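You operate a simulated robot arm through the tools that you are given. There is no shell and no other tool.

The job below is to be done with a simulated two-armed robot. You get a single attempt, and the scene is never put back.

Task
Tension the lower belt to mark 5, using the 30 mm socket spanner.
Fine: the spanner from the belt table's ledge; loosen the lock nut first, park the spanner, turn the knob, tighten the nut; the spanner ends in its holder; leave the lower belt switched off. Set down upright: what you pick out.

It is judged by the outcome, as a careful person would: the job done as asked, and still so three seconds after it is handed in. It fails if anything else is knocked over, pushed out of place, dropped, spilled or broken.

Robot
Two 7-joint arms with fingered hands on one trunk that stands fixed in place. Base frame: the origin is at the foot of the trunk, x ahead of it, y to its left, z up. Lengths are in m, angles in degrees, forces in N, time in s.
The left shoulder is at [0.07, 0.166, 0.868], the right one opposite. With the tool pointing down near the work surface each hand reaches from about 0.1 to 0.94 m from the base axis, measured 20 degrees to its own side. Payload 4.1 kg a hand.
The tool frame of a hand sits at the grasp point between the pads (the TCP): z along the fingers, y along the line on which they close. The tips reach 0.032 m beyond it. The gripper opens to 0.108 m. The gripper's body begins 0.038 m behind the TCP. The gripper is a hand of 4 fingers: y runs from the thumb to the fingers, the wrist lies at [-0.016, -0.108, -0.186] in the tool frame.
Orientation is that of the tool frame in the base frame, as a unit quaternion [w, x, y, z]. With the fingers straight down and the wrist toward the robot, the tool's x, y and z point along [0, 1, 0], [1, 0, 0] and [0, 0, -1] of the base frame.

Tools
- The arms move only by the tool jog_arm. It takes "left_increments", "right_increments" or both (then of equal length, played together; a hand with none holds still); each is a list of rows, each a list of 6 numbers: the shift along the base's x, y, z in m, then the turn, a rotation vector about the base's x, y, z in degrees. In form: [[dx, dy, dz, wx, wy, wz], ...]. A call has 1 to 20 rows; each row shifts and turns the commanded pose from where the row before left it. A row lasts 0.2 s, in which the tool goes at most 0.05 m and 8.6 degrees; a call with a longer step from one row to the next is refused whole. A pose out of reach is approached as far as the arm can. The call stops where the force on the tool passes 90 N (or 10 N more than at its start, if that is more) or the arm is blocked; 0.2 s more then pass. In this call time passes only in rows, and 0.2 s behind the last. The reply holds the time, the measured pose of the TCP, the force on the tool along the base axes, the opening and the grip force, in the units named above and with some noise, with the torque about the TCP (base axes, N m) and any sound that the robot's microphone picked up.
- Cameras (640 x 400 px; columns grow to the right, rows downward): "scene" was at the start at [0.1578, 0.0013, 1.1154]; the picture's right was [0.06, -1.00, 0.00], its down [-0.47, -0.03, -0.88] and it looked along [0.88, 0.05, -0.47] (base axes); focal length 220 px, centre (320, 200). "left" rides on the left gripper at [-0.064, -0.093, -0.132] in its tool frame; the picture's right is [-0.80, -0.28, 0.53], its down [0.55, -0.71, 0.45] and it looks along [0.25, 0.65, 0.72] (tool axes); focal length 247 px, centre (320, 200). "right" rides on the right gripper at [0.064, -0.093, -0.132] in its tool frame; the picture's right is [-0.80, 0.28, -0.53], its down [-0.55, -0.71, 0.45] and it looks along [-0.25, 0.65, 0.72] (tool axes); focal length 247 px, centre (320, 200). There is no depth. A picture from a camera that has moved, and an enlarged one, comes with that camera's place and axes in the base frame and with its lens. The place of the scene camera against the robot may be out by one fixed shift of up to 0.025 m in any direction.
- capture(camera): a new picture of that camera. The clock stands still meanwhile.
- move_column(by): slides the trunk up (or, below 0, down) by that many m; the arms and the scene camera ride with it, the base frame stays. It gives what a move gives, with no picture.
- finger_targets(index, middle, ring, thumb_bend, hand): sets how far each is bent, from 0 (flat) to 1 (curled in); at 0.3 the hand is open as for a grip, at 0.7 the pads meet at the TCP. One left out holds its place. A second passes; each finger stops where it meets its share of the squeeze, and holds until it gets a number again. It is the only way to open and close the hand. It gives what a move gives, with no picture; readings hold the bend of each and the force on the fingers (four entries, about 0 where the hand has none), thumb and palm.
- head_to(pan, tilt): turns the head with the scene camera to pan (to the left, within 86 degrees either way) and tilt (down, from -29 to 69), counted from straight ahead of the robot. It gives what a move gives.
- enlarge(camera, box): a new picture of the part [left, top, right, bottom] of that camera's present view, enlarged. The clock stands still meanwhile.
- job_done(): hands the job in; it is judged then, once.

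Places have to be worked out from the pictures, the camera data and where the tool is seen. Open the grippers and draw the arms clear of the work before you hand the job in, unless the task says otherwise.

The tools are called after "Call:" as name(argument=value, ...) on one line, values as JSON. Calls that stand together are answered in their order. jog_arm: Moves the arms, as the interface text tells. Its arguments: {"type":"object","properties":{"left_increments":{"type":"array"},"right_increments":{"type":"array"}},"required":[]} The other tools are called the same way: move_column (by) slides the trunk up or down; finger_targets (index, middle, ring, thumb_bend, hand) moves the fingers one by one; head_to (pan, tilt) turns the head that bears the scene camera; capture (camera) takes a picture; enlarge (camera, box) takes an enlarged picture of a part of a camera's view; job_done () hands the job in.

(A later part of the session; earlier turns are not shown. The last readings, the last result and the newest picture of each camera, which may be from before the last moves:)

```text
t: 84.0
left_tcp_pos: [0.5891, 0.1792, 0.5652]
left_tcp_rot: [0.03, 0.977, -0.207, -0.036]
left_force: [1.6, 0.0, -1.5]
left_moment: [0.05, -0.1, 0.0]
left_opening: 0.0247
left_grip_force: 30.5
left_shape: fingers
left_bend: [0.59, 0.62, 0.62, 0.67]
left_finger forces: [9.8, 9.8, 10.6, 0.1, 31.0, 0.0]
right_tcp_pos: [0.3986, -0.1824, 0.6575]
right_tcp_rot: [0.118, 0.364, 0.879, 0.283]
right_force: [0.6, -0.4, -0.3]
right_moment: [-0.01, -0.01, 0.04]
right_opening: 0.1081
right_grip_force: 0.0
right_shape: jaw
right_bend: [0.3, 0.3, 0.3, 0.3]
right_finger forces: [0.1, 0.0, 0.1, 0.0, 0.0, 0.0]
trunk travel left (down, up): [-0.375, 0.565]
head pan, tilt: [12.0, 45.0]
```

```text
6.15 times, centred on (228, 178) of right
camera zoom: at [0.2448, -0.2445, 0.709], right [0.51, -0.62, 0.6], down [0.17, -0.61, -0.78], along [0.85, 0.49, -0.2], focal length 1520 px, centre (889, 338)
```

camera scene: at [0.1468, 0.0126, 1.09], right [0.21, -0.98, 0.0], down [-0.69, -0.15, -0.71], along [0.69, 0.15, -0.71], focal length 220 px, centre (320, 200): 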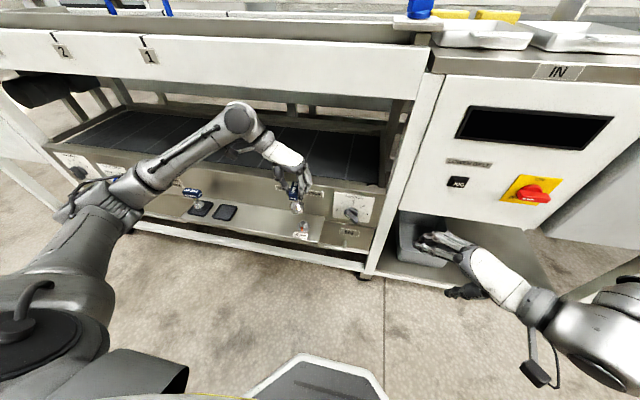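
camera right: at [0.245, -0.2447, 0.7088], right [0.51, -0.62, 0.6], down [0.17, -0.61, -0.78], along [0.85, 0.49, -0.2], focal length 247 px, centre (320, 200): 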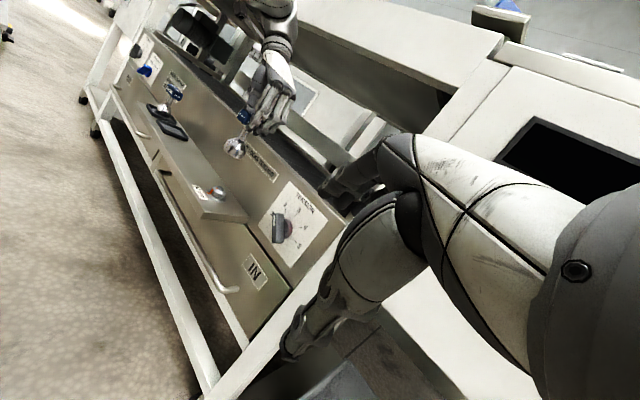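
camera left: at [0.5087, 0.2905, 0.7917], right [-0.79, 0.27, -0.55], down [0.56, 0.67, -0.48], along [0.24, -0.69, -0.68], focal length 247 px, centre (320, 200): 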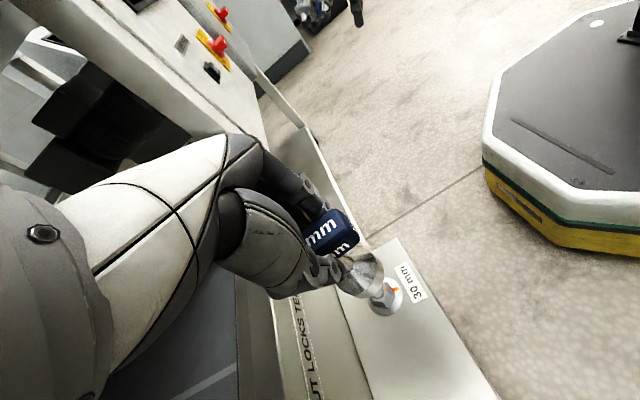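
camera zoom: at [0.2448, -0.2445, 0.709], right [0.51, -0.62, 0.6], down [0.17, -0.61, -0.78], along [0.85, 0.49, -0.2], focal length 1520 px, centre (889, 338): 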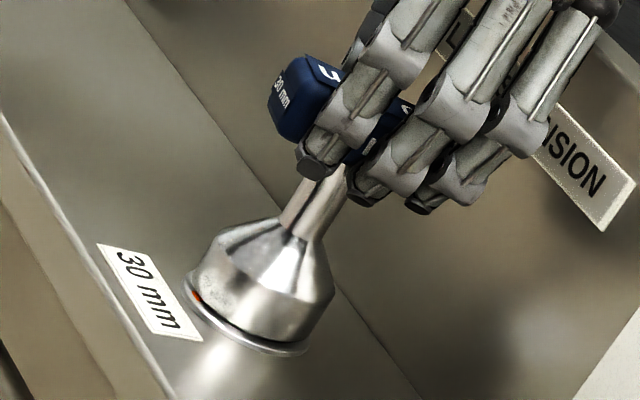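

Seated again. Now the second loosening stroke, 60° counter-clockwise, in steps with force checks.

Call:
jog_arm(left_increments=[[-0.0002, 0, 0, 0, 0, 4], [-0.0002, 0, 0, 0, 0, 4], [-0.0002, 0, 0, 0, 0, 4], [-0.0002, 0, 0, 0, 0, 4]])

Call:
jog_arm(left_increments=[[-0.0002, 0, 0, 0, 0, 4], [-0.0002, 0, 0, 0, 0, 4], [-0.0002, 0, 0, 0, 0, 4], [-0.0002, 0, 0, 0, 0, 4]])

Call:
enlarge(camera="scene", box=[260, 165, 350, 245])

```text
t: 85.0
left_tcp_pos: [0.5887, 0.1792, 0.5639]
left_tcp_rot: [0.036, 0.997, -0.068, -0.03]
left_force: [1.8, 1.5, -3.0]
left_moment: [0.05, -0.09, -0.07]
left_opening: 0.0246
left_grip_force: 30.0
left_shape: fingers
left_bend: [0.59, 0.63, 0.62, 0.67]
left_finger forces: [9.1, 9.6, 11.2, 0.0, 30.5, 0.1]
right_tcp_pos: [0.398, -0.1828, 0.657]
right_tcp_rot: [0.118, 0.364, 0.879, 0.284]
right_force: [0.5, 0.0, 0.0]
right_moment: [0.0, 0.02, 0.01]
right_opening: 0.1077
right_grip_force: 0.0
right_shape: jaw
right_bend: [0.3, 0.3, 0.3, 0.3]
right_finger forces: [0.1, 0.0, 0.0, 0.1, 0.0, 0.0]
trunk travel left (down, up): [-0.375, 0.565]
head pan, tilt: [12.0, 45.0]
```

```text
t: 86.0
left_tcp_pos: [0.5878, 0.1785, 0.5638]
left_tcp_rot: [0.04, 0.996, 0.071, -0.026]
left_force: [1.1, 0.3, -2.2]
left_moment: [0.0, -0.1, -0.12]
left_opening: 0.0245
left_grip_force: 30.1
left_shape: fingers
left_bend: [0.59, 0.62, 0.62, 0.67]
left_finger forces: [9.3, 9.7, 11.2, 0.0, 30.0, 0.1]
right_tcp_pos: [0.3974, -0.1835, 0.6561]
right_tcp_rot: [0.118, 0.365, 0.879, 0.283]
right_force: [-0.1, -0.3, -0.2]
right_moment: [0.0, 0.03, 0.04]
right_opening: 0.108
right_grip_force: 0.0
right_shape: jaw
right_bend: [0.3, 0.3, 0.3, 0.3]
right_finger forces: [0.0, 0.0, 0.1, 0.0, 0.0, 0.0]
trunk travel left (down, up): [-0.375, 0.565]
head pan, tilt: [12.0, 45.0]
```

```text
5.00 times, centred on (305, 205) of scene
camera zoom: at [0.1467, 0.013, 1.09], right [0.21, -0.98, 0.0], down [-0.69, -0.15, -0.71], along [0.69, 0.15, -0.71], focal length 1099 px, centre (395, 175)
```

zoom: 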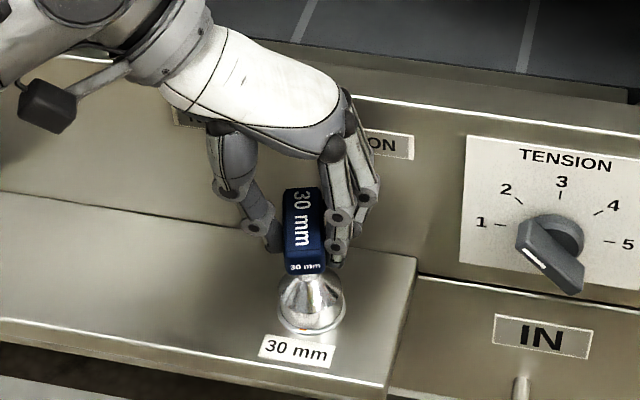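

Forces stay small. I continue the stroke.

Call:
jog_arm(left_increments=[[-0.0002, 0, 0, 0, 0, 4], [-0.0002, 0, 0, 0, 0, 4], [-0.0002, 0, 0, 0, 0, 4], [-0.0002, 0, 0, 0, 0, 4]])

Call:
jog_arm(left_increments=[[-0.0002, 0, 0, 0, 0, 4], [-0.0002, 0, 0, 0, 0, 4], [-0.0002, 0, 0, 0, 0, 4]])

Call:
enlarge(camera="scene", box=[260, 165, 350, 245])

Call:
enlarge(camera="right", box=[200, 100, 290, 210])

```text
t: 87.0
left_tcp_pos: [0.5872, 0.1801, 0.5639]
left_tcp_rot: [0.042, 0.977, 0.208, -0.019]
left_force: [0.2, -2.2, -2.8]
left_moment: [-0.04, -0.01, -0.08]
left_opening: 0.0245
left_grip_force: 30.1
left_shape: fingers
left_bend: [0.59, 0.62, 0.62, 0.67]
left_finger forces: [9.3, 10.1, 11.2, 0.1, 29.3, 0.0]
right_tcp_pos: [0.3973, -0.1842, 0.6572]
right_tcp_rot: [0.118, 0.365, 0.879, 0.282]
right_force: [0.1, 0.2, -0.8]
right_moment: [-0.05, -0.05, -0.04]
right_opening: 0.1078
right_grip_force: 0.2
right_shape: jaw
right_bend: [0.3, 0.3, 0.3, 0.3]
right_finger forces: [0.0, 0.0, 0.1, 0.0, 0.0, 0.1]
trunk travel left (down, up): [-0.375, 0.565]
head pan, tilt: [12.0, 45.0]
```

```text
t: 87.8
left_tcp_pos: [0.5859, 0.1788, 0.5644]
left_tcp_rot: [0.043, 0.95, 0.309, -0.015]
left_force: [2.2, -3.9, -1.4]
left_moment: [-0.09, -0.15, -0.57]
left_opening: 0.0239
left_grip_force: 28.0
left_shape: fingers
left_bend: [0.6, 0.62, 0.61, 0.67]
left_finger forces: [6.6, 10.2, 13.5, 0.0, 26.1, 0.0]
right_tcp_pos: [0.3982, -0.1842, 0.6563]
right_tcp_rot: [0.117, 0.364, 0.88, 0.282]
right_force: [0.1, -0.5, -0.7]
right_moment: [0.04, 0.0, 0.0]
right_opening: 0.1078
right_grip_force: 0.0
right_shape: jaw
right_bend: [0.3, 0.3, 0.3, 0.3]
right_finger forces: [0.0, 0.0, 0.1, 0.1, 0.1, 0.0]
trunk travel left (down, up): [-0.375, 0.565]
head pan, tilt: [12.0, 45.0]
```

```text
5.00 times, centred on (305, 205) of scene
camera zoom: at [0.1468, 0.0126, 1.09], right [0.21, -0.98, 0.0], down [-0.69, -0.15, -0.71], along [0.69, 0.15, -0.71], focal length 1099 px, centre (395, 175)
```

zoom: 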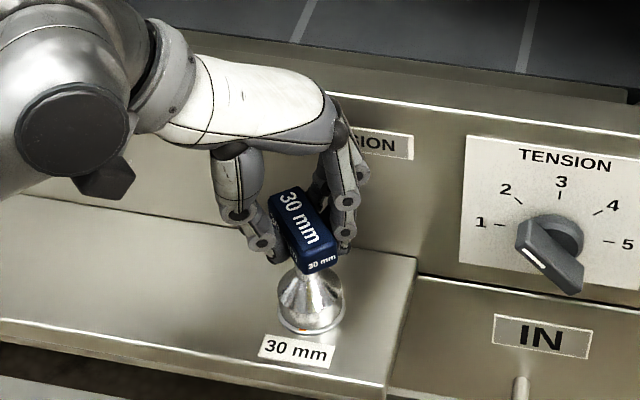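

```text
3.64 times, centred on (245, 155) of right
camera zoom: at [0.2448, -0.2447, 0.7089], right [0.51, -0.62, 0.6], down [0.17, -0.61, -0.78], along [0.85, 0.49, -0.2], focal length 898 px, centre (593, 364)
```

zoom: 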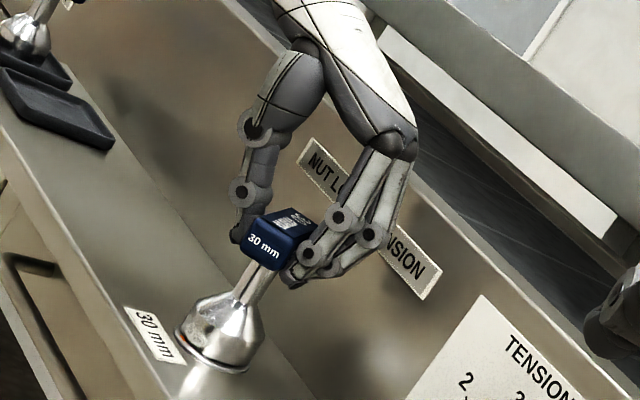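

The torque suddenly rose to 0.57 N·m, so the nut has reached its loosened stop after about 90° in total. I ease back 3° to relieve it, then lift off and look.

Call:
jog_arm(left_increments=[[0.0, 0, 0, 0, 0, -3.5], [0, -0.0005, 0.002, 0, 0, 0], [0, 0, 0.006, 0, 0, 0], [0, 0, 0.012, 0, 0, 0], [0, 0, 0.02, 0, 0, 0]])

Call:
enlarge(camera="right", box=[200, 145, 255, 210])

Call:
enlarge(camera="scene", box=[280, 195, 325, 245])

```text
t: 89.0
left_tcp_pos: [0.5856, 0.177, 0.6057]
left_tcp_rot: [0.045, 0.959, 0.28, -0.016]
left_force: [0.1, 0.2, -2.7]
left_moment: [0.01, 0.0, 0.0]
left_opening: 0.0245
left_grip_force: 28.4
left_shape: fingers
left_bend: [0.59, 0.62, 0.62, 0.68]
left_finger forces: [9.9, 8.8, 9.9, 0.0, 28.7, 0.1]
right_tcp_pos: [0.3985, -0.1834, 0.6568]
right_tcp_rot: [0.118, 0.364, 0.879, 0.283]
right_force: [0.0, 0.0, 0.5]
right_moment: [-0.01, 0.0, -0.02]
right_opening: 0.1079
right_grip_force: 0.0
right_shape: jaw
right_bend: [0.3, 0.3, 0.3, 0.3]
right_finger forces: [0.0, 0.0, 0.0, 0.0, 0.1, 0.0]
trunk travel left (down, up): [-0.375, 0.565]
head pan, tilt: [12.0, 45.0]
```

```text
6.15 times, centred on (228, 178) of right
camera zoom: at [0.2445, -0.2445, 0.7091], right [0.51, -0.62, 0.6], down [0.17, -0.61, -0.78], along [0.85, 0.49, -0.2], focal length 1520 px, centre (889, 338)
```

zoom: 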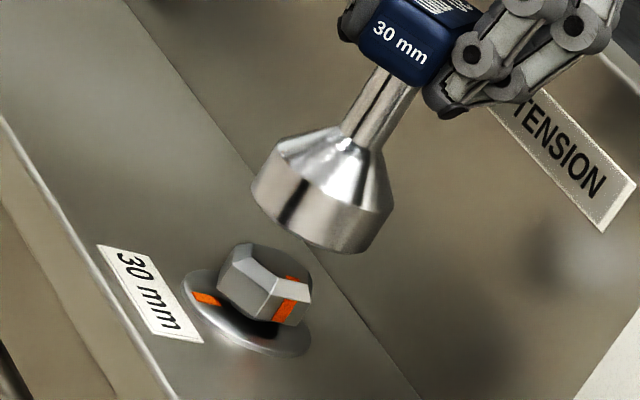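

```text
8.00 times, centred on (302, 220) of scene
camera zoom: at [0.1461, 0.0128, 1.0901], right [0.21, -0.98, 0.0], down [-0.69, -0.15, -0.71], along [0.69, 0.15, -0.71], focal length 1759 px, centre (460, 40)
```

zoom: 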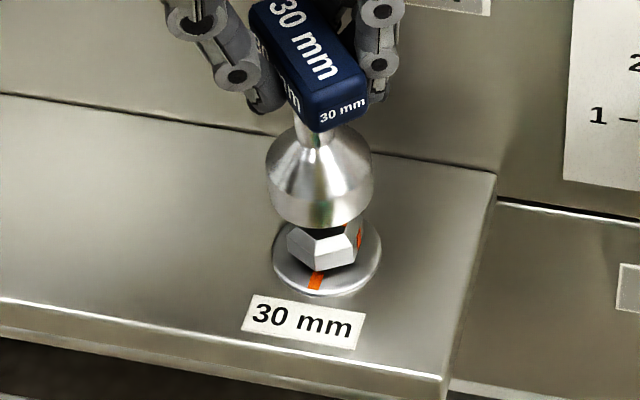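

The nut's mark is now about 90° round and the nut is loosened. I carry the spanner back to its tray to park it.

Call:
jog_arm(left_increments=[[0, 0, 0.025, 0, 0, 0], [0, 0.01, 0.025, 0, 0, 0], [-0.001, 0.035, 0.002, 0, 0, 7], [-0.001, 0.036, 0, 0, 0, 7], [-0.001, 0.036, 0, 0, 0, 7], [-0.001, 0.036, 0, 0, 0, 7], [-0.001, 0.036, 0, 0, 0, 7], [-0.001, 0.036, 0, 0, 0, 7], [0, 0.036, 0, 0, 0, 8], [0, 0.03, 0, 0, 0, 0]])

Call:
enlarge(camera="right", box=[140, 40, 240, 140])

Call:
enlarge(camera="scene", box=[180, 150, 270, 225])

Call:
enlarge(camera="left", box=[270, 160, 430, 320])

```text
t: 91.2
left_tcp_pos: [0.5797, 0.4702, 0.656]
left_tcp_rot: [0.046, 0.751, 0.659, 0.003]
left_force: [0.3, -0.4, -2.3]
left_moment: [0.01, 0.01, 0.0]
left_opening: 0.0248
left_grip_force: 28.8
left_shape: fingers
left_bend: [0.59, 0.62, 0.62, 0.68]
left_finger forces: [9.8, 8.8, 10.0, 0.0, 28.7, 0.0]
right_tcp_pos: [0.3977, -0.1834, 0.6565]
right_tcp_rot: [0.117, 0.364, 0.88, 0.283]
right_force: [0.2, 0.8, 0.5]
right_moment: [0.03, -0.01, -0.02]
right_opening: 0.108
right_grip_force: 0.0
right_shape: jaw
right_bend: [0.3, 0.3, 0.3, 0.3]
right_finger forces: [0.0, 0.0, 0.1, 0.0, 0.0, 0.1]
trunk travel left (down, up): [-0.375, 0.565]
head pan, tilt: [12.0, 45.0]
```

```text
4.00 times, centred on (190, 90) of right
camera zoom: at [0.2447, -0.2443, 0.7091], right [0.51, -0.62, 0.6], down [0.17, -0.61, -0.77], along [0.85, 0.49, -0.2], focal length 988 px, centre (840, 640)
```

zoom: 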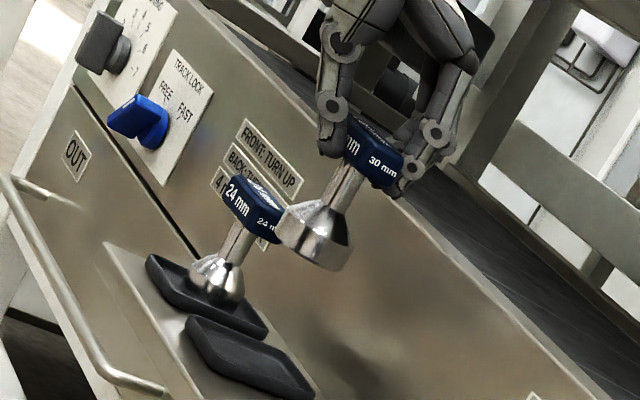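

```text
5.33 times, centred on (225, 188) of scene
camera zoom: at [0.1464, 0.0133, 1.09], right [0.21, -0.98, 0.0], down [-0.69, -0.15, -0.71], along [0.69, 0.15, -0.71], focal length 1173 px, centre (827, 267)
```

zoom: 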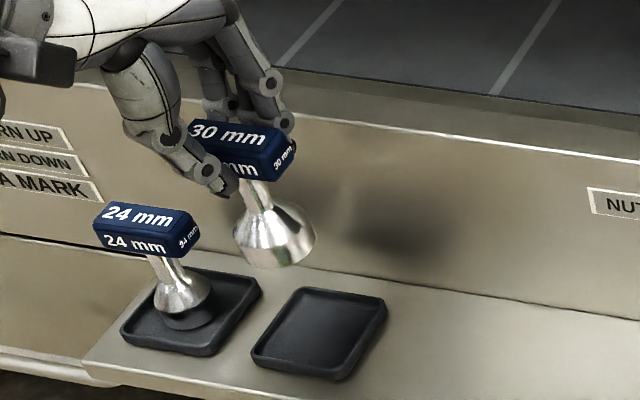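

```text
2.50 times, centred on (350, 240) of left
camera zoom: at [0.47, 0.4266, 0.7838], right [-0.35, -0.79, -0.51], down [-0.6, 0.6, -0.53], along [0.72, 0.12, -0.68], focal length 617 px, centre (245, 100)
```

zoom: 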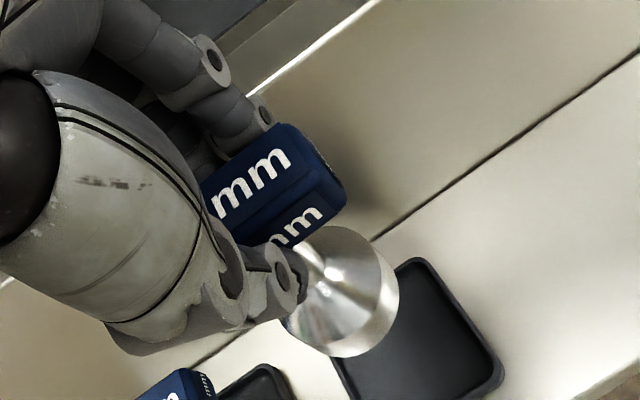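

The socket is centred over its tray to within about 2 mm. I lower it in.

Call:
jog_arm(left_increments=[[0, 0, -0.02, 0, 0, 0], [0, 0, -0.02, 0, 0, 0], [0, 0, -0.02, 0, 0, 0], [0, 0, -0.015, 0, 0, 0], [0, 0, -0.006, 0, 0, 0]])

Call:
enlarge(camera="right", box=[140, 60, 220, 140])

Call:
enlarge(camera="scene", box=[180, 150, 270, 225])

```text
t: 92.4
left_tcp_pos: [0.5802, 0.4705, 0.5752]
left_tcp_rot: [0.046, 0.751, 0.659, 0.004]
left_force: [0.2, 0.4, -1.7]
left_moment: [0.01, -0.02, 0.0]
left_opening: 0.0248
left_grip_force: 28.3
left_shape: fingers
left_bend: [0.59, 0.62, 0.62, 0.68]
left_finger forces: [9.8, 8.8, 9.9, 0.1, 28.6, 0.0]
right_tcp_pos: [0.3984, -0.1834, 0.6571]
right_tcp_rot: [0.117, 0.363, 0.88, 0.284]
right_force: [-0.3, 0.0, 0.0]
right_moment: [0.02, 0.03, 0.0]
right_opening: 0.1078
right_grip_force: 0.1
right_shape: jaw
right_bend: [0.3, 0.3, 0.3, 0.3]
right_finger forces: [0.0, 0.0, 0.1, 0.0, 0.1, 0.0]
trunk travel left (down, up): [-0.375, 0.565]
head pan, tilt: [12.0, 45.0]
```

```text
5.00 times, centred on (180, 100) of right
camera zoom: at [0.2448, -0.2443, 0.7091], right [0.51, -0.62, 0.6], down [0.17, -0.61, -0.78], along [0.85, 0.49, -0.2], focal length 1235 px, centre (1020, 700)
```

zoom: 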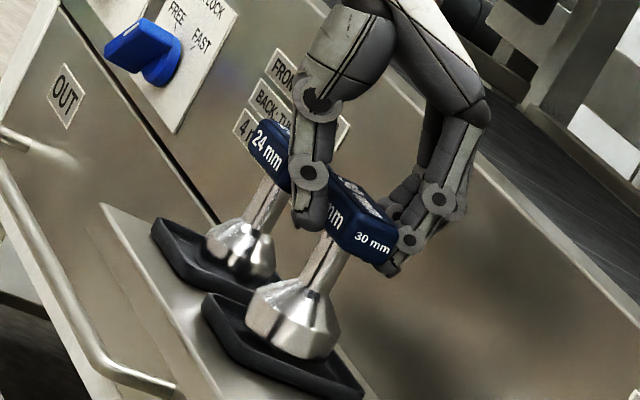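

```text
5.33 times, centred on (225, 188) of scene
camera zoom: at [0.1466, 0.0132, 1.09], right [0.21, -0.98, 0.0], down [-0.69, -0.15, -0.71], along [0.69, 0.15, -0.71], focal length 1173 px, centre (827, 267)
```

zoom: 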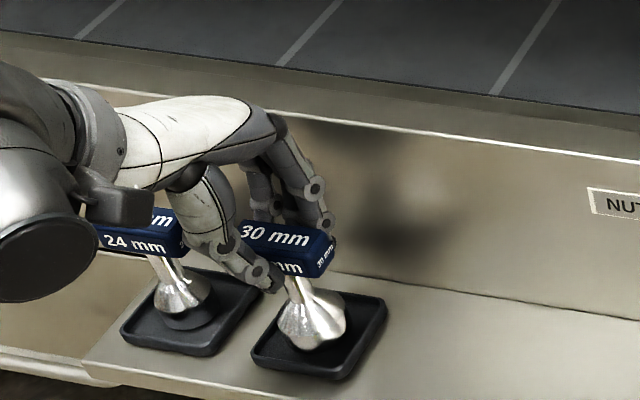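

Over the tray and nearly down. I lower in 2 mm steps to touch.

Call:
jog_arm(left_increments=[[0, 0, -0.002, 0, 0, 0], [0, 0, -0.002, 0, 0, 0], [0, 0, -0.002, 0, 0, 0]])

Call:
jog_arm(left_increments=[[0, 0, -0.001, 0, 0, 0], [0, 0, -0.001, 0, 0, 0]])

```text
t: 93.2
left_tcp_pos: [0.5803, 0.4693, 0.5695]
left_tcp_rot: [0.046, 0.751, 0.659, 0.003]
left_force: [0.7, 0.4, -3.3]
left_moment: [-0.02, -0.02, 0.04]
left_opening: 0.0247
left_grip_force: 28.8
left_shape: fingers
left_bend: [0.59, 0.62, 0.62, 0.68]
left_finger forces: [9.8, 8.8, 9.9, 0.0, 28.6, 0.1]
right_tcp_pos: [0.3969, -0.1823, 0.6568]
right_tcp_rot: [0.117, 0.364, 0.88, 0.284]
right_force: [1.0, -0.9, 0.3]
right_moment: [-0.03, 0.02, 0.03]
right_opening: 0.1082
right_grip_force: 0.1
right_shape: jaw
right_bend: [0.3, 0.3, 0.3, 0.3]
right_finger forces: [0.0, 0.0, 0.0, 0.1, 0.1, 0.1]
trunk travel left (down, up): [-0.375, 0.565]
head pan, tilt: [12.0, 45.0]
```

```text
t: 93.8
left_tcp_pos: [0.5803, 0.4704, 0.5676]
left_tcp_rot: [0.046, 0.751, 0.659, 0.004]
left_force: [0.5, -0.8, -2.3]
left_moment: [-0.01, 0.02, 0.0]
left_opening: 0.0244
left_grip_force: 28.7
left_shape: fingers
left_bend: [0.59, 0.62, 0.62, 0.68]
left_finger forces: [9.9, 8.7, 9.9, 0.0, 28.6, 0.1]
right_tcp_pos: [0.3979, -0.1834, 0.6562]
right_tcp_rot: [0.117, 0.364, 0.88, 0.283]
right_force: [0.7, -0.6, -0.1]
right_moment: [-0.01, -0.01, -0.01]
right_opening: 0.1081
right_grip_force: 0.0
right_shape: jaw
right_bend: [0.3, 0.3, 0.3, 0.3]
right_finger forces: [0.1, 0.0, 0.0, 0.0, 0.1, 0.0]
trunk travel left (down, up): [-0.375, 0.565]
head pan, tilt: [12.0, 45.0]
```

Call:
jog_arm(left_increments=[[0, 0, -0.001, 0, 0, 0], [0, 0, -0.001, 0, 0, 0]])

Call:
enlarge(camera="right", box=[140, 60, 220, 140])

```text
t: 94.4
left_tcp_pos: [0.5809, 0.4708, 0.5663]
left_tcp_rot: [0.046, 0.751, 0.659, 0.004]
left_force: [-0.1, 1.5, 1.1]
left_moment: [0.04, 0.04, 0.01]
left_opening: 0.0247
left_grip_force: 29.6
left_shape: fingers
left_bend: [0.59, 0.62, 0.62, 0.68]
left_finger forces: [10.1, 9.2, 10.5, 0.1, 29.4, 0.0]
right_tcp_pos: [0.3973, -0.1836, 0.6562]
right_tcp_rot: [0.118, 0.365, 0.879, 0.283]
right_force: [-1.3, -0.4, 0.8]
right_moment: [0.01, -0.02, 0.0]
right_opening: 0.1079
right_grip_force: 0.1
right_shape: jaw
right_bend: [0.3, 0.3, 0.3, 0.3]
right_finger forces: [0.0, 0.0, 0.0, 0.1, 0.0, 0.0]
trunk travel left (down, up): [-0.375, 0.565]
head pan, tilt: [12.0, 45.0]
```

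```text
5.00 times, centred on (180, 100) of right
camera zoom: at [0.2446, -0.2445, 0.7091], right [0.51, -0.62, 0.6], down [0.17, -0.61, -0.78], along [0.85, 0.49, -0.2], focal length 1235 px, centre (1020, 700)
```

zoom: 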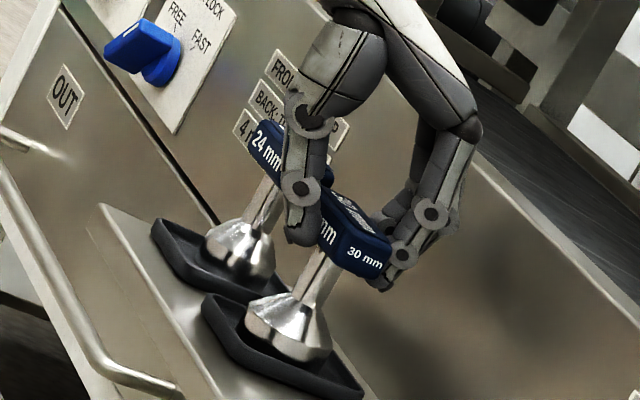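

It has touched the tray floor. I release gradually.

Call:
finger_targets(hand="left", index=0.62, middle=0.64, ring=0.64, thumb_bend=0.73)

Call:
finger_targets(hand="left", index=0.57, middle=0.59, ring=0.59, thumb_bend=0.65)

Call:
finger_targets(hand="left", index=0.49, middle=0.49, ring=0.49, thumb_bend=0.48)

Call:
enlarge(camera="right", box=[140, 60, 220, 140])

Call:
enlarge(camera="left", box=[270, 160, 410, 320])

```text
t: 95.4
left_tcp_pos: [0.5794, 0.4703, 0.5654]
left_tcp_rot: [0.047, 0.75, 0.659, 0.003]
left_force: [1.0, 3.3, 4.9]
left_moment: [0.11, -0.06, 0.05]
left_opening: 0.0255
left_grip_force: 10.4
left_shape: fingers
left_bend: [0.58, 0.61, 0.62, 0.68]
left_finger forces: [4.0, 4.1, 2.7, 0.1, 9.7, 0.0]
right_tcp_pos: [0.3971, -0.1841, 0.6568]
right_tcp_rot: [0.117, 0.365, 0.879, 0.283]
right_force: [-0.4, 0.6, 0.2]
right_moment: [0.0, 0.05, 0.0]
right_opening: 0.108
right_grip_force: 0.0
right_shape: jaw
right_bend: [0.3, 0.3, 0.3, 0.3]
right_finger forces: [0.1, 0.0, 0.0, 0.0, 0.0, 0.1]
trunk travel left (down, up): [-0.375, 0.565]
head pan, tilt: [12.0, 45.0]
```

```text
t: 96.4
left_tcp_pos: [0.5813, 0.4703, 0.5654]
left_tcp_rot: [0.045, 0.751, 0.659, 0.003]
left_force: [-1.8, -0.8, 0.6]
left_moment: [0.01, 0.06, 0.02]
left_opening: 0.0292
left_grip_force: 0.7
left_shape: fingers
left_bend: [0.56, 0.59, 0.59, 0.64]
left_finger forces: [0.0, 0.4, 0.0, 0.0, 1.3, 0.0]
right_tcp_pos: [0.398, -0.1826, 0.6564]
right_tcp_rot: [0.117, 0.364, 0.88, 0.283]
right_force: [1.3, 0.3, 0.3]
right_moment: [0.02, 0.02, 0.01]
right_opening: 0.1079
right_grip_force: 0.1
right_shape: jaw
right_bend: [0.3, 0.3, 0.3, 0.3]
right_finger forces: [0.0, 0.0, 0.0, 0.0, 0.0, 0.0]
trunk travel left (down, up): [-0.375, 0.565]
head pan, tilt: [12.0, 45.0]
```

```text
t: 97.4
left_tcp_pos: [0.5802, 0.4699, 0.5658]
left_tcp_rot: [0.046, 0.751, 0.659, 0.003]
left_force: [0.2, 0.1, -0.1]
left_moment: [-0.01, -0.01, -0.02]
left_opening: 0.0593
left_grip_force: 0.0
left_shape: fingers
left_bend: [0.49, 0.49, 0.49, 0.48]
left_finger forces: [0.0, 0.0, 0.1, 0.0, 0.1, 0.0]
right_tcp_pos: [0.3979, -0.1829, 0.6571]
right_tcp_rot: [0.117, 0.365, 0.879, 0.283]
right_force: [0.0, -0.3, -0.2]
right_moment: [-0.02, 0.0, -0.01]
right_opening: 0.1079
right_grip_force: 0.1
right_shape: jaw
right_bend: [0.3, 0.3, 0.3, 0.3]
right_finger forces: [0.0, 0.1, 0.0, 0.0, 0.0, 0.0]
trunk travel left (down, up): [-0.375, 0.565]
head pan, tilt: [12.0, 45.0]
```

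```text
5.00 times, centred on (180, 100) of right
camera zoom: at [0.2446, -0.2445, 0.7091], right [0.51, -0.62, 0.6], down [0.17, -0.61, -0.78], along [0.85, 0.49, -0.2], focal length 1235 px, centre (1020, 700)
```

zoom: 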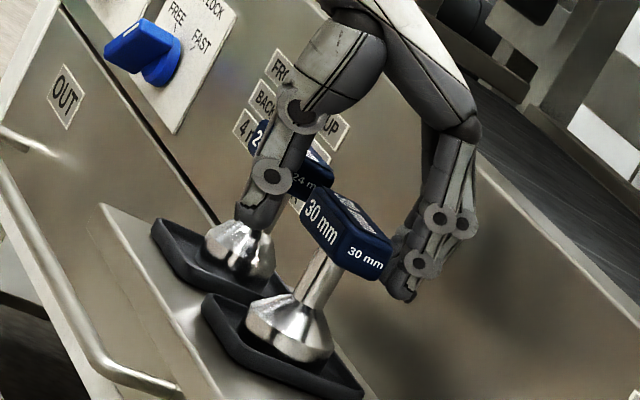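

```text
2.50 times, centred on (340, 240) of left
camera zoom: at [0.4702, 0.4261, 0.6931], right [-0.35, -0.79, -0.51], down [-0.6, 0.6, -0.53], along [0.72, 0.12, -0.68], focal length 617 px, centre (270, 100)
```

zoom: 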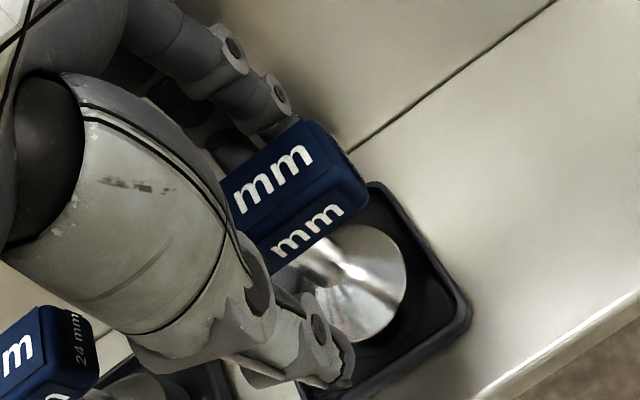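

The spanner is parked upright in its holder. I raise the left hand straight up, so the same pose can be reused later, and look at the knob region.

Call:
jog_arm(left_increments=[[0, 0, 0.015, 0, 0, 0], [0, 0, 0.025, 0, 0, 0], [0, 0, 0.035, 0, 0, 0], [0, 0, 0.035, 0, 0, 0], [0, 0, 0.03, 0, 0, 0]])

Call:
capture(camera="scene")

Call:
enlarge(camera="right", box=[245, 160, 345, 270])

Call:
enlarge(camera="scene", box=[325, 180, 385, 240])

```text
t: 98.6
left_tcp_pos: [0.5811, 0.4691, 0.7072]
left_tcp_rot: [0.046, 0.751, 0.658, 0.003]
left_force: [-1.0, 0.1, -0.6]
left_moment: [-0.01, -0.01, 0.01]
left_opening: 0.0591
left_grip_force: 0.1
left_shape: fingers
left_bend: [0.49, 0.49, 0.49, 0.48]
left_finger forces: [0.0, 0.0, 0.0, 0.0, 0.0, 0.1]
right_tcp_pos: [0.3978, -0.1833, 0.6572]
right_tcp_rot: [0.118, 0.364, 0.879, 0.283]
right_force: [-0.1, 0.5, -1.2]
right_moment: [0.02, -0.03, 0.01]
right_opening: 0.108
right_grip_force: 0.1
right_shape: jaw
right_bend: [0.3, 0.3, 0.3, 0.3]
right_finger forces: [0.0, 0.0, 0.0, 0.0, 0.1, 0.0]
trunk travel left (down, up): [-0.375, 0.565]
head pan, tilt: [12.0, 45.0]
```

```text
taken
camera scene: at [0.1461, 0.0126, 1.09], right [0.21, -0.98, 0.0], down [-0.69, -0.15, -0.71], along [0.69, 0.15, -0.71], focal length 220 px, centre (320, 200)
```

scene: 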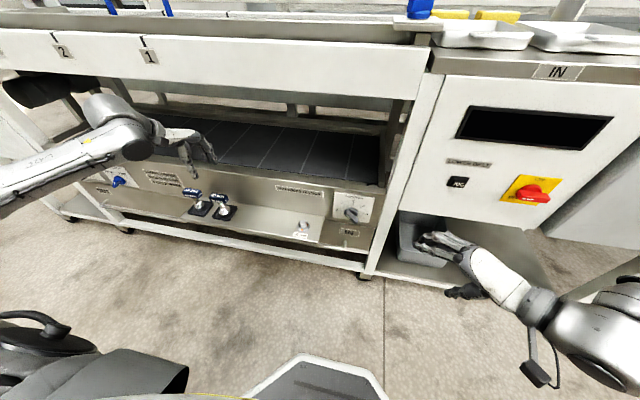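

```text
3.64 times, centred on (295, 215) of right
camera zoom: at [0.2445, -0.2447, 0.709], right [0.51, -0.62, 0.6], down [0.17, -0.61, -0.78], along [0.85, 0.49, -0.2], focal length 898 px, centre (411, 146)
```

zoom: 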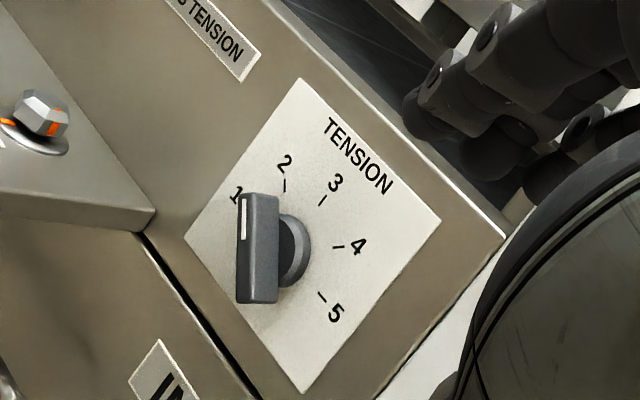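

```text
6.67 times, centred on (355, 210) of scene
camera zoom: at [0.1461, 0.0126, 1.09], right [0.21, -0.98, 0.0], down [-0.69, -0.15, -0.71], along [0.69, 0.15, -0.71], focal length 1466 px, centre (87, 133)
```

zoom: 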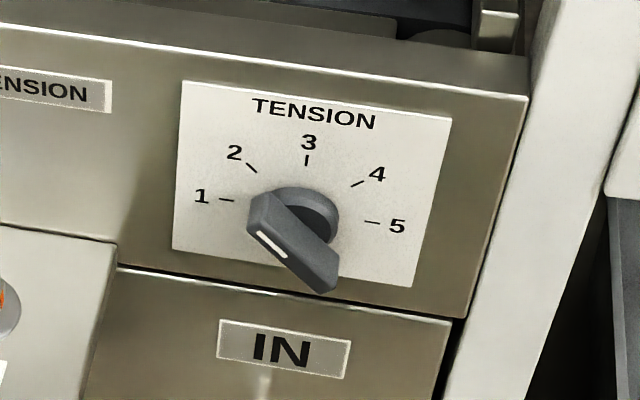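

The spanner stands in its holder and the nut's mark shows it is loosened. The dial centre is at about (0.638, 0.014, 0.531), with the knob on mark 2. Now I bring the right hand round to point forward at a safe distance in front of the panel.

Call:
jog_arm(right_increments=[[0.017, 0.02, -0.004, 0, 0, -7.5], [0.017, 0.02, -0.004, 0, 0, -7.5], [0.017, 0.02, -0.004, 0, 0, -7.5], [0.017, 0.02, -0.004, 0, 0, -7.5], [0.017, 0.02, -0.004, 0, 0, -7.5], [0.017, 0.02, -0.004, 0, 0, -7.5]])

Call:
jog_arm(right_increments=[[0, 0, -0.005, 0, -7.8, 0], [0, 0, -0.005, 0, -7.8, 0], [0, 0, -0.005, 0, -7.8, 0], [0, 0, -0.005, 0, -7.8, 0], [0, 0, -0.005, 0, -7.8, 0], [0, 0, -0.005, 0, -7.8, 0], [0, 0, -0.005, 0, -7.6, 0]])

Call:
capture(camera="scene")

Call:
capture(camera="right")

```text
t: 100.0
left_tcp_pos: [0.5805, 0.4689, 0.706]
left_tcp_rot: [0.046, 0.751, 0.659, 0.004]
left_force: [0.4, 0.3, 0.3]
left_moment: [-0.02, 0.02, 0.0]
left_opening: 0.0593
left_grip_force: 0.0
left_shape: fingers
left_bend: [0.49, 0.49, 0.49, 0.48]
left_finger forces: [0.0, 0.0, 0.0, 0.0, 0.1, 0.0]
right_tcp_pos: [0.499, -0.2001, 0.6385]
right_tcp_rot: [0.203, 0.64, 0.705, 0.229]
right_force: [0.4, -1.3, 0.9]
right_moment: [0.0, 0.01, -0.01]
right_opening: 0.1082
right_grip_force: 0.0
right_shape: jaw
right_bend: [0.3, 0.3, 0.3, 0.3]
right_finger forces: [0.0, 0.0, 0.1, 0.0, 0.1, 0.0]
right hand out of reach, approached as far as the arm can: row 2, 3, 4, 5, 6
trunk travel left (down, up): [-0.375, 0.565]
head pan, tilt: [12.0, 45.0]
```

```text
t: 101.6
left_tcp_pos: [0.582, 0.4696, 0.7066]
left_tcp_rot: [0.046, 0.751, 0.659, 0.003]
left_force: [-0.6, -1.0, 0.0]
left_moment: [-0.03, -0.03, -0.01]
left_opening: 0.0594
left_grip_force: 0.1
left_shape: fingers
left_bend: [0.49, 0.49, 0.49, 0.48]
left_finger forces: [0.0, 0.0, 0.0, 0.1, 0.0, 0.1]
right_tcp_pos: [0.4923, -0.3093, 0.6375]
right_tcp_rot: [0.499, 0.463, 0.536, 0.499]
right_force: [-0.2, 0.7, 0.2]
right_moment: [0.01, -0.01, -0.01]
right_opening: 0.108
right_grip_force: 0.0
right_shape: jaw
right_bend: [0.3, 0.3, 0.3, 0.3]
right_finger forces: [0.1, 0.0, 0.1, 0.1, 0.1, 0.1]
right hand out of reach, approached as far as the arm can: row 1, 2, 3, 4, 5, 6, 7
trunk travel left (down, up): [-0.375, 0.565]
head pan, tilt: [12.0, 45.0]
```

```text
taken
camera scene: at [0.1464, 0.0128, 1.09], right [0.21, -0.98, 0.0], down [-0.69, -0.15, -0.71], along [0.69, 0.15, -0.71], focal length 220 px, centre (320, 200)
```

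scene: 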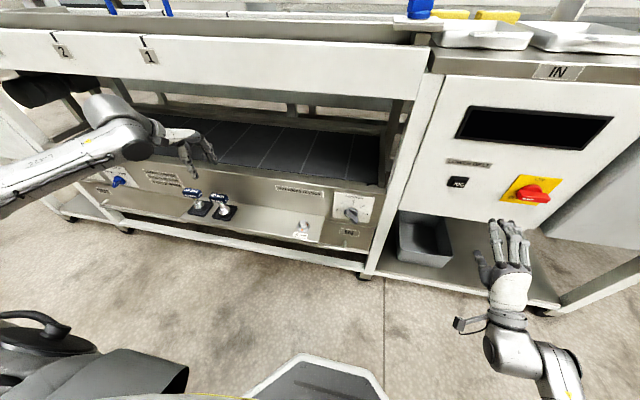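

```text
taken
camera right: at [0.3565, -0.261, 0.5408], right [-0.47, -0.81, 0.34], down [0.49, -0.57, -0.66], along [0.73, -0.15, 0.66], focal length 247 px, centre (320, 200)
```

right: 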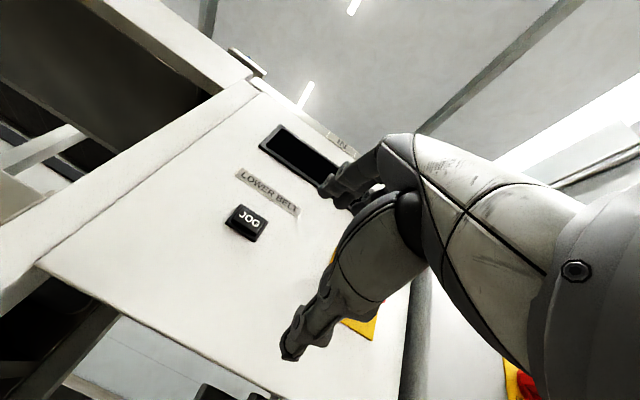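

The hand now points forward, though the arm slid to y=−0.31. From here I ease it left and down toward the knob's line while staying 10+ cm in front of the panel, to see how far it reaches.

Call:
jog_arm(right_increments=[[0.005, 0.03, -0.012, 0, 0, 0], [0.005, 0.03, -0.012, 0, 0, 0], [0.005, 0.03, -0.012, 0, 0, 0], [0.005, 0.03, -0.012, 0, 0, 0], [0.005, 0.03, -0.012, 0, 0, 0], [0.005, 0.03, -0.012, 0, 0, 0]])

Call:
capture(camera="scene")

Call:
capture(camera="right")

```text
t: 103.0
left_tcp_pos: [0.5797, 0.4686, 0.7067]
left_tcp_rot: [0.045, 0.75, 0.66, 0.003]
left_force: [-0.8, 0.8, 0.1]
left_moment: [-0.01, 0.04, 0.0]
left_opening: 0.0593
left_grip_force: 0.0
left_shape: fingers
left_bend: [0.49, 0.49, 0.49, 0.48]
left_finger forces: [0.1, 0.1, 0.0, 0.0, 0.0, 0.0]
right_tcp_pos: [0.5126, -0.3124, 0.6169]
right_tcp_rot: [0.498, 0.464, 0.536, 0.499]
right_force: [-0.6, 0.1, -0.8]
right_moment: [-0.02, 0.0, -0.01]
right_opening: 0.1079
right_grip_force: 0.0
right_shape: jaw
right_bend: [0.3, 0.3, 0.3, 0.3]
right_finger forces: [0.0, 0.1, 0.0, 0.0, 0.0, 0.1]
right hand out of reach, approached as far as the arm can: row 1, 2, 3, 4, 5, 6
trunk travel left (down, up): [-0.375, 0.565]
head pan, tilt: [12.0, 45.0]
```

```text
taken
camera scene: at [0.1462, 0.013, 1.09], right [0.21, -0.98, 0.0], down [-0.69, -0.15, -0.71], along [0.69, 0.15, -0.71], focal length 220 px, centre (320, 200)
```

scene: 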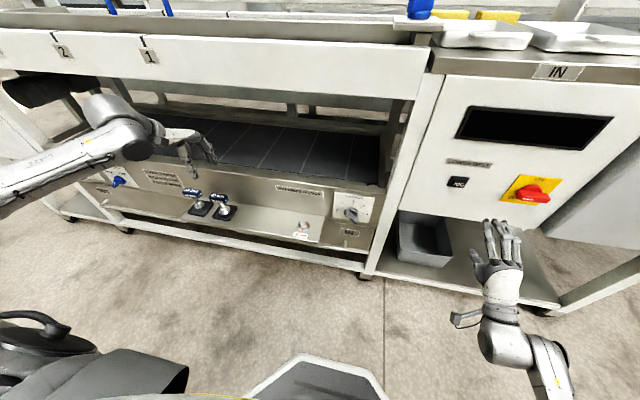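

```text
taken
camera right: at [0.3752, -0.2651, 0.52], right [-0.47, -0.81, 0.34], down [0.49, -0.56, -0.67], along [0.74, -0.15, 0.66], focal length 247 px, centre (320, 200)
```

right: 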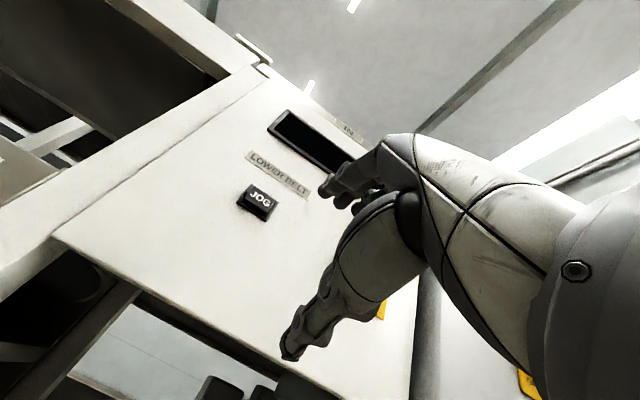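

The forward-pointing posture isn't reachable at the knob, so I'll use a better way: the open right hand pointing down can push the knob's bar sideways with the rigid side of a finger, then press it level with the fingertips, since mark 5 means the bar is horizontal. I return the right hand to pointing down.

Call:
jog_arm(right_increments=[[-0.005, 0.005, 0.015, 0, 8.2, 0], [-0.005, 0.005, 0.015, 0, 8.2, 0], [-0.005, 0.005, 0.015, 0, 8.2, 0], [-0.005, 0.005, 0.015, 0, 8.2, 0], [-0.005, 0.005, 0.015, 0, 8.2, 0], [0, 0.005, 0.01, 0, 8.2, 0], [0, 0.005, 0.01, 0, 8.2, 0], [0, 0.005, 0.01, 0, 8.2, 0], [0, 0.005, 0.01, 0, 8.2, 0], [0, 0.005, 0.01, 0, 8.2, 0], [0, 0, 0, 0, 8, 0]])

Call:
capture(camera="scene")

```text
t: 105.4
left_tcp_pos: [0.5815, 0.4693, 0.7062]
left_tcp_rot: [0.045, 0.751, 0.658, 0.003]
left_force: [-0.1, -0.4, -0.1]
left_moment: [-0.03, 0.02, 0.0]
left_opening: 0.0595
left_grip_force: 0.0
left_shape: fingers
left_bend: [0.49, 0.49, 0.49, 0.48]
left_finger forces: [0.0, 0.0, 0.0, 0.0, 0.0, 0.0]
right_tcp_pos: [0.4895, -0.2619, 0.7209]
right_tcp_rot: [-0.026, 0.679, 0.733, 0.021]
right_force: [0.0, -0.1, 0.4]
right_moment: [0.04, 0.0, 0.01]
right_opening: 0.1079
right_grip_force: 0.1
right_shape: jaw
right_bend: [0.3, 0.3, 0.3, 0.3]
right_finger forces: [0.0, 0.1, 0.1, 0.0, 0.1, 0.0]
right hand out of reach, approached as far as the arm can: row 6, 7
trunk travel left (down, up): [-0.375, 0.565]
head pan, tilt: [12.0, 45.0]
```

```text
taken
camera scene: at [0.1465, 0.0131, 1.0899], right [0.21, -0.98, 0.0], down [-0.69, -0.15, -0.71], along [0.69, 0.15, -0.71], focal length 220 px, centre (320, 200)
```

scene: 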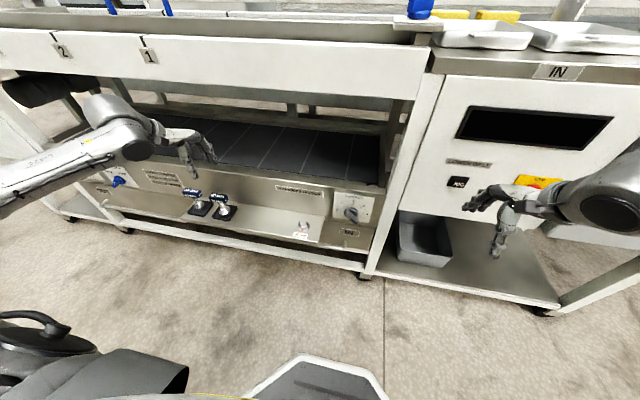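

The right hand is nearly straight down again. I square it up and bring it over to a spot 10 cm in front of the panel, left of the knob.

Call:
jog_arm(right_increments=[[0, 0.02, 0, -3.8, -0.5, -4.4], [0, 0.04, 0, 0, 0, 0], [0, 0.04, -0.005, 0, 0, 0], [0, 0.045, -0.01, 0, 0, 0], [0, 0.045, -0.01, 0, 0, 0], [0, 0.045, -0.01, 0, 0, 0], [0, 0.045, -0.01, 0, 0, 0], [0.005, 0.045, -0.01, 0, 0, 0], [0.005, 0.03, -0.01, 0, 0, 0]])

Call:
capture(camera="scene")

Call:
capture(camera="right")

```text
t: 107.4
left_tcp_pos: [0.5807, 0.4689, 0.7053]
left_tcp_rot: [0.046, 0.751, 0.659, 0.003]
left_force: [-0.2, 0.1, -0.4]
left_moment: [0.01, -0.03, 0.03]
left_opening: 0.0594
left_grip_force: 0.0
left_shape: fingers
left_bend: [0.49, 0.49, 0.49, 0.48]
left_finger forces: [0.0, 0.0, 0.0, 0.1, 0.1, 0.0]
right_tcp_pos: [0.4984, 0.0949, 0.6556]
right_tcp_rot: [0.004, 0.706, 0.708, 0.001]
right_force: [-0.2, 0.5, 0.4]
right_moment: [0.01, -0.02, 0.01]
right_opening: 0.108
right_grip_force: 0.0
right_shape: jaw
right_bend: [0.3, 0.3, 0.3, 0.3]
right_finger forces: [0.0, 0.1, 0.0, 0.1, 0.1, 0.1]
trunk travel left (down, up): [-0.375, 0.565]
head pan, tilt: [12.0, 45.0]
```

```text
taken
camera scene: at [0.1464, 0.0135, 1.09], right [0.21, -0.98, 0.0], down [-0.69, -0.15, -0.71], along [0.69, 0.15, -0.71], focal length 220 px, centre (320, 200)
```

scene: 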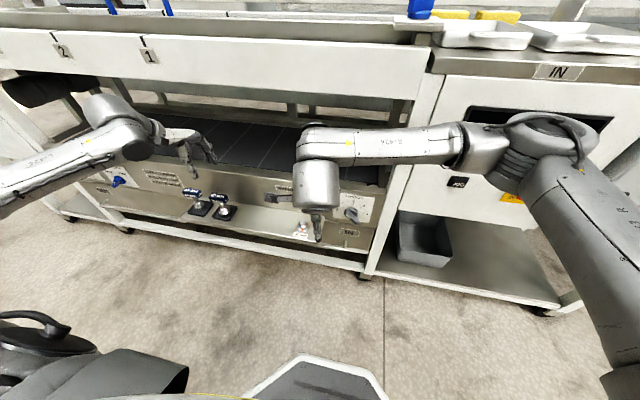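

```text
taken
camera right: at [0.4043, 0.1599, 0.7855], right [0.28, -0.8, 0.54], down [-0.7, -0.55, -0.45], along [0.66, -0.25, -0.71], focal length 247 px, centre (320, 200)
```

right: 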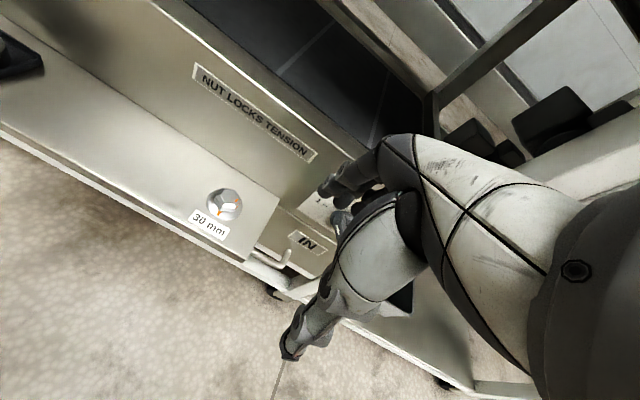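

The hand is squared up in front of the panel. I turn the left hand into a spectator: yawed −83° and shifted, so its camera looks at the knob from the left.

Call:
jog_arm(left_increments=[[-0.008, -0.012, 0.005, 0, 0, -8.3], [-0.008, -0.012, 0.005, 0, 0, -8.3], [-0.008, -0.012, 0.005, 0, 0, -8.3], [-0.008, -0.012, 0.005, 0, 0, -8.3], [-0.008, -0.012, 0.005, 0, 0, -8.3], [-0.008, -0.012, 0.005, 0, 0, -8.3], [-0.008, -0.012, 0.005, 0, 0, -8.3], [-0.008, -0.012, 0.005, 0, 0, -8.3], [-0.008, -0.012, 0.005, 0, 0, -8.3], [-0.008, -0.012, 0.005, 0, 0, -8.3]])

Call:
capture(camera="left")

Call:
enlarge(camera="scene", box=[270, 160, 400, 250])

```text
t: 109.6
left_tcp_pos: [0.5011, 0.3483, 0.7551]
left_tcp_rot: [0.036, 0.999, -0.005, -0.028]
left_force: [0.9, 0.6, -0.1]
left_moment: [0.02, -0.02, -0.02]
left_opening: 0.0592
left_grip_force: 0.0
left_shape: fingers
left_bend: [0.49, 0.49, 0.49, 0.48]
left_finger forces: [0.0, 0.0, 0.0, 0.0, 0.1, 0.0]
right_tcp_pos: [0.4985, 0.0933, 0.656]
right_tcp_rot: [0.004, 0.706, 0.708, 0.002]
right_force: [-0.4, 1.1, 0.2]
right_moment: [-0.01, 0.03, 0.01]
right_opening: 0.1078
right_grip_force: 0.0
right_shape: jaw
right_bend: [0.3, 0.3, 0.3, 0.3]
right_finger forces: [0.0, 0.0, 0.0, 0.0, 0.1, 0.0]
trunk travel left (down, up): [-0.375, 0.565]
head pan, tilt: [12.0, 45.0]
```

```text
taken
camera left: at [0.4428, 0.452, 0.8829], right [-0.82, 0.25, -0.51], down [0.53, 0.66, -0.53], along [0.2, -0.7, -0.68], focal length 247 px, centre (320, 200)
```

left: 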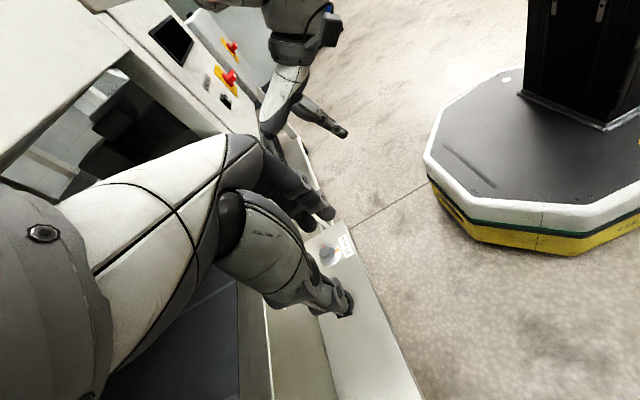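

```text
4.44 times, centred on (335, 205) of scene
camera zoom: at [0.1466, 0.0129, 1.09], right [0.21, -0.98, 0.0], down [-0.69, -0.15, -0.71], along [0.69, 0.15, -0.71], focal length 977 px, centre (253, 178)
```

zoom: 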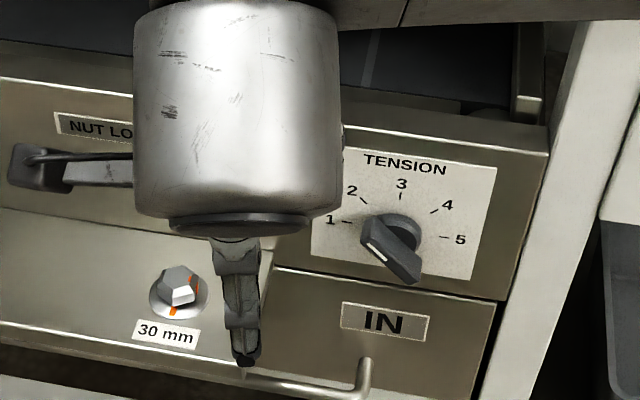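

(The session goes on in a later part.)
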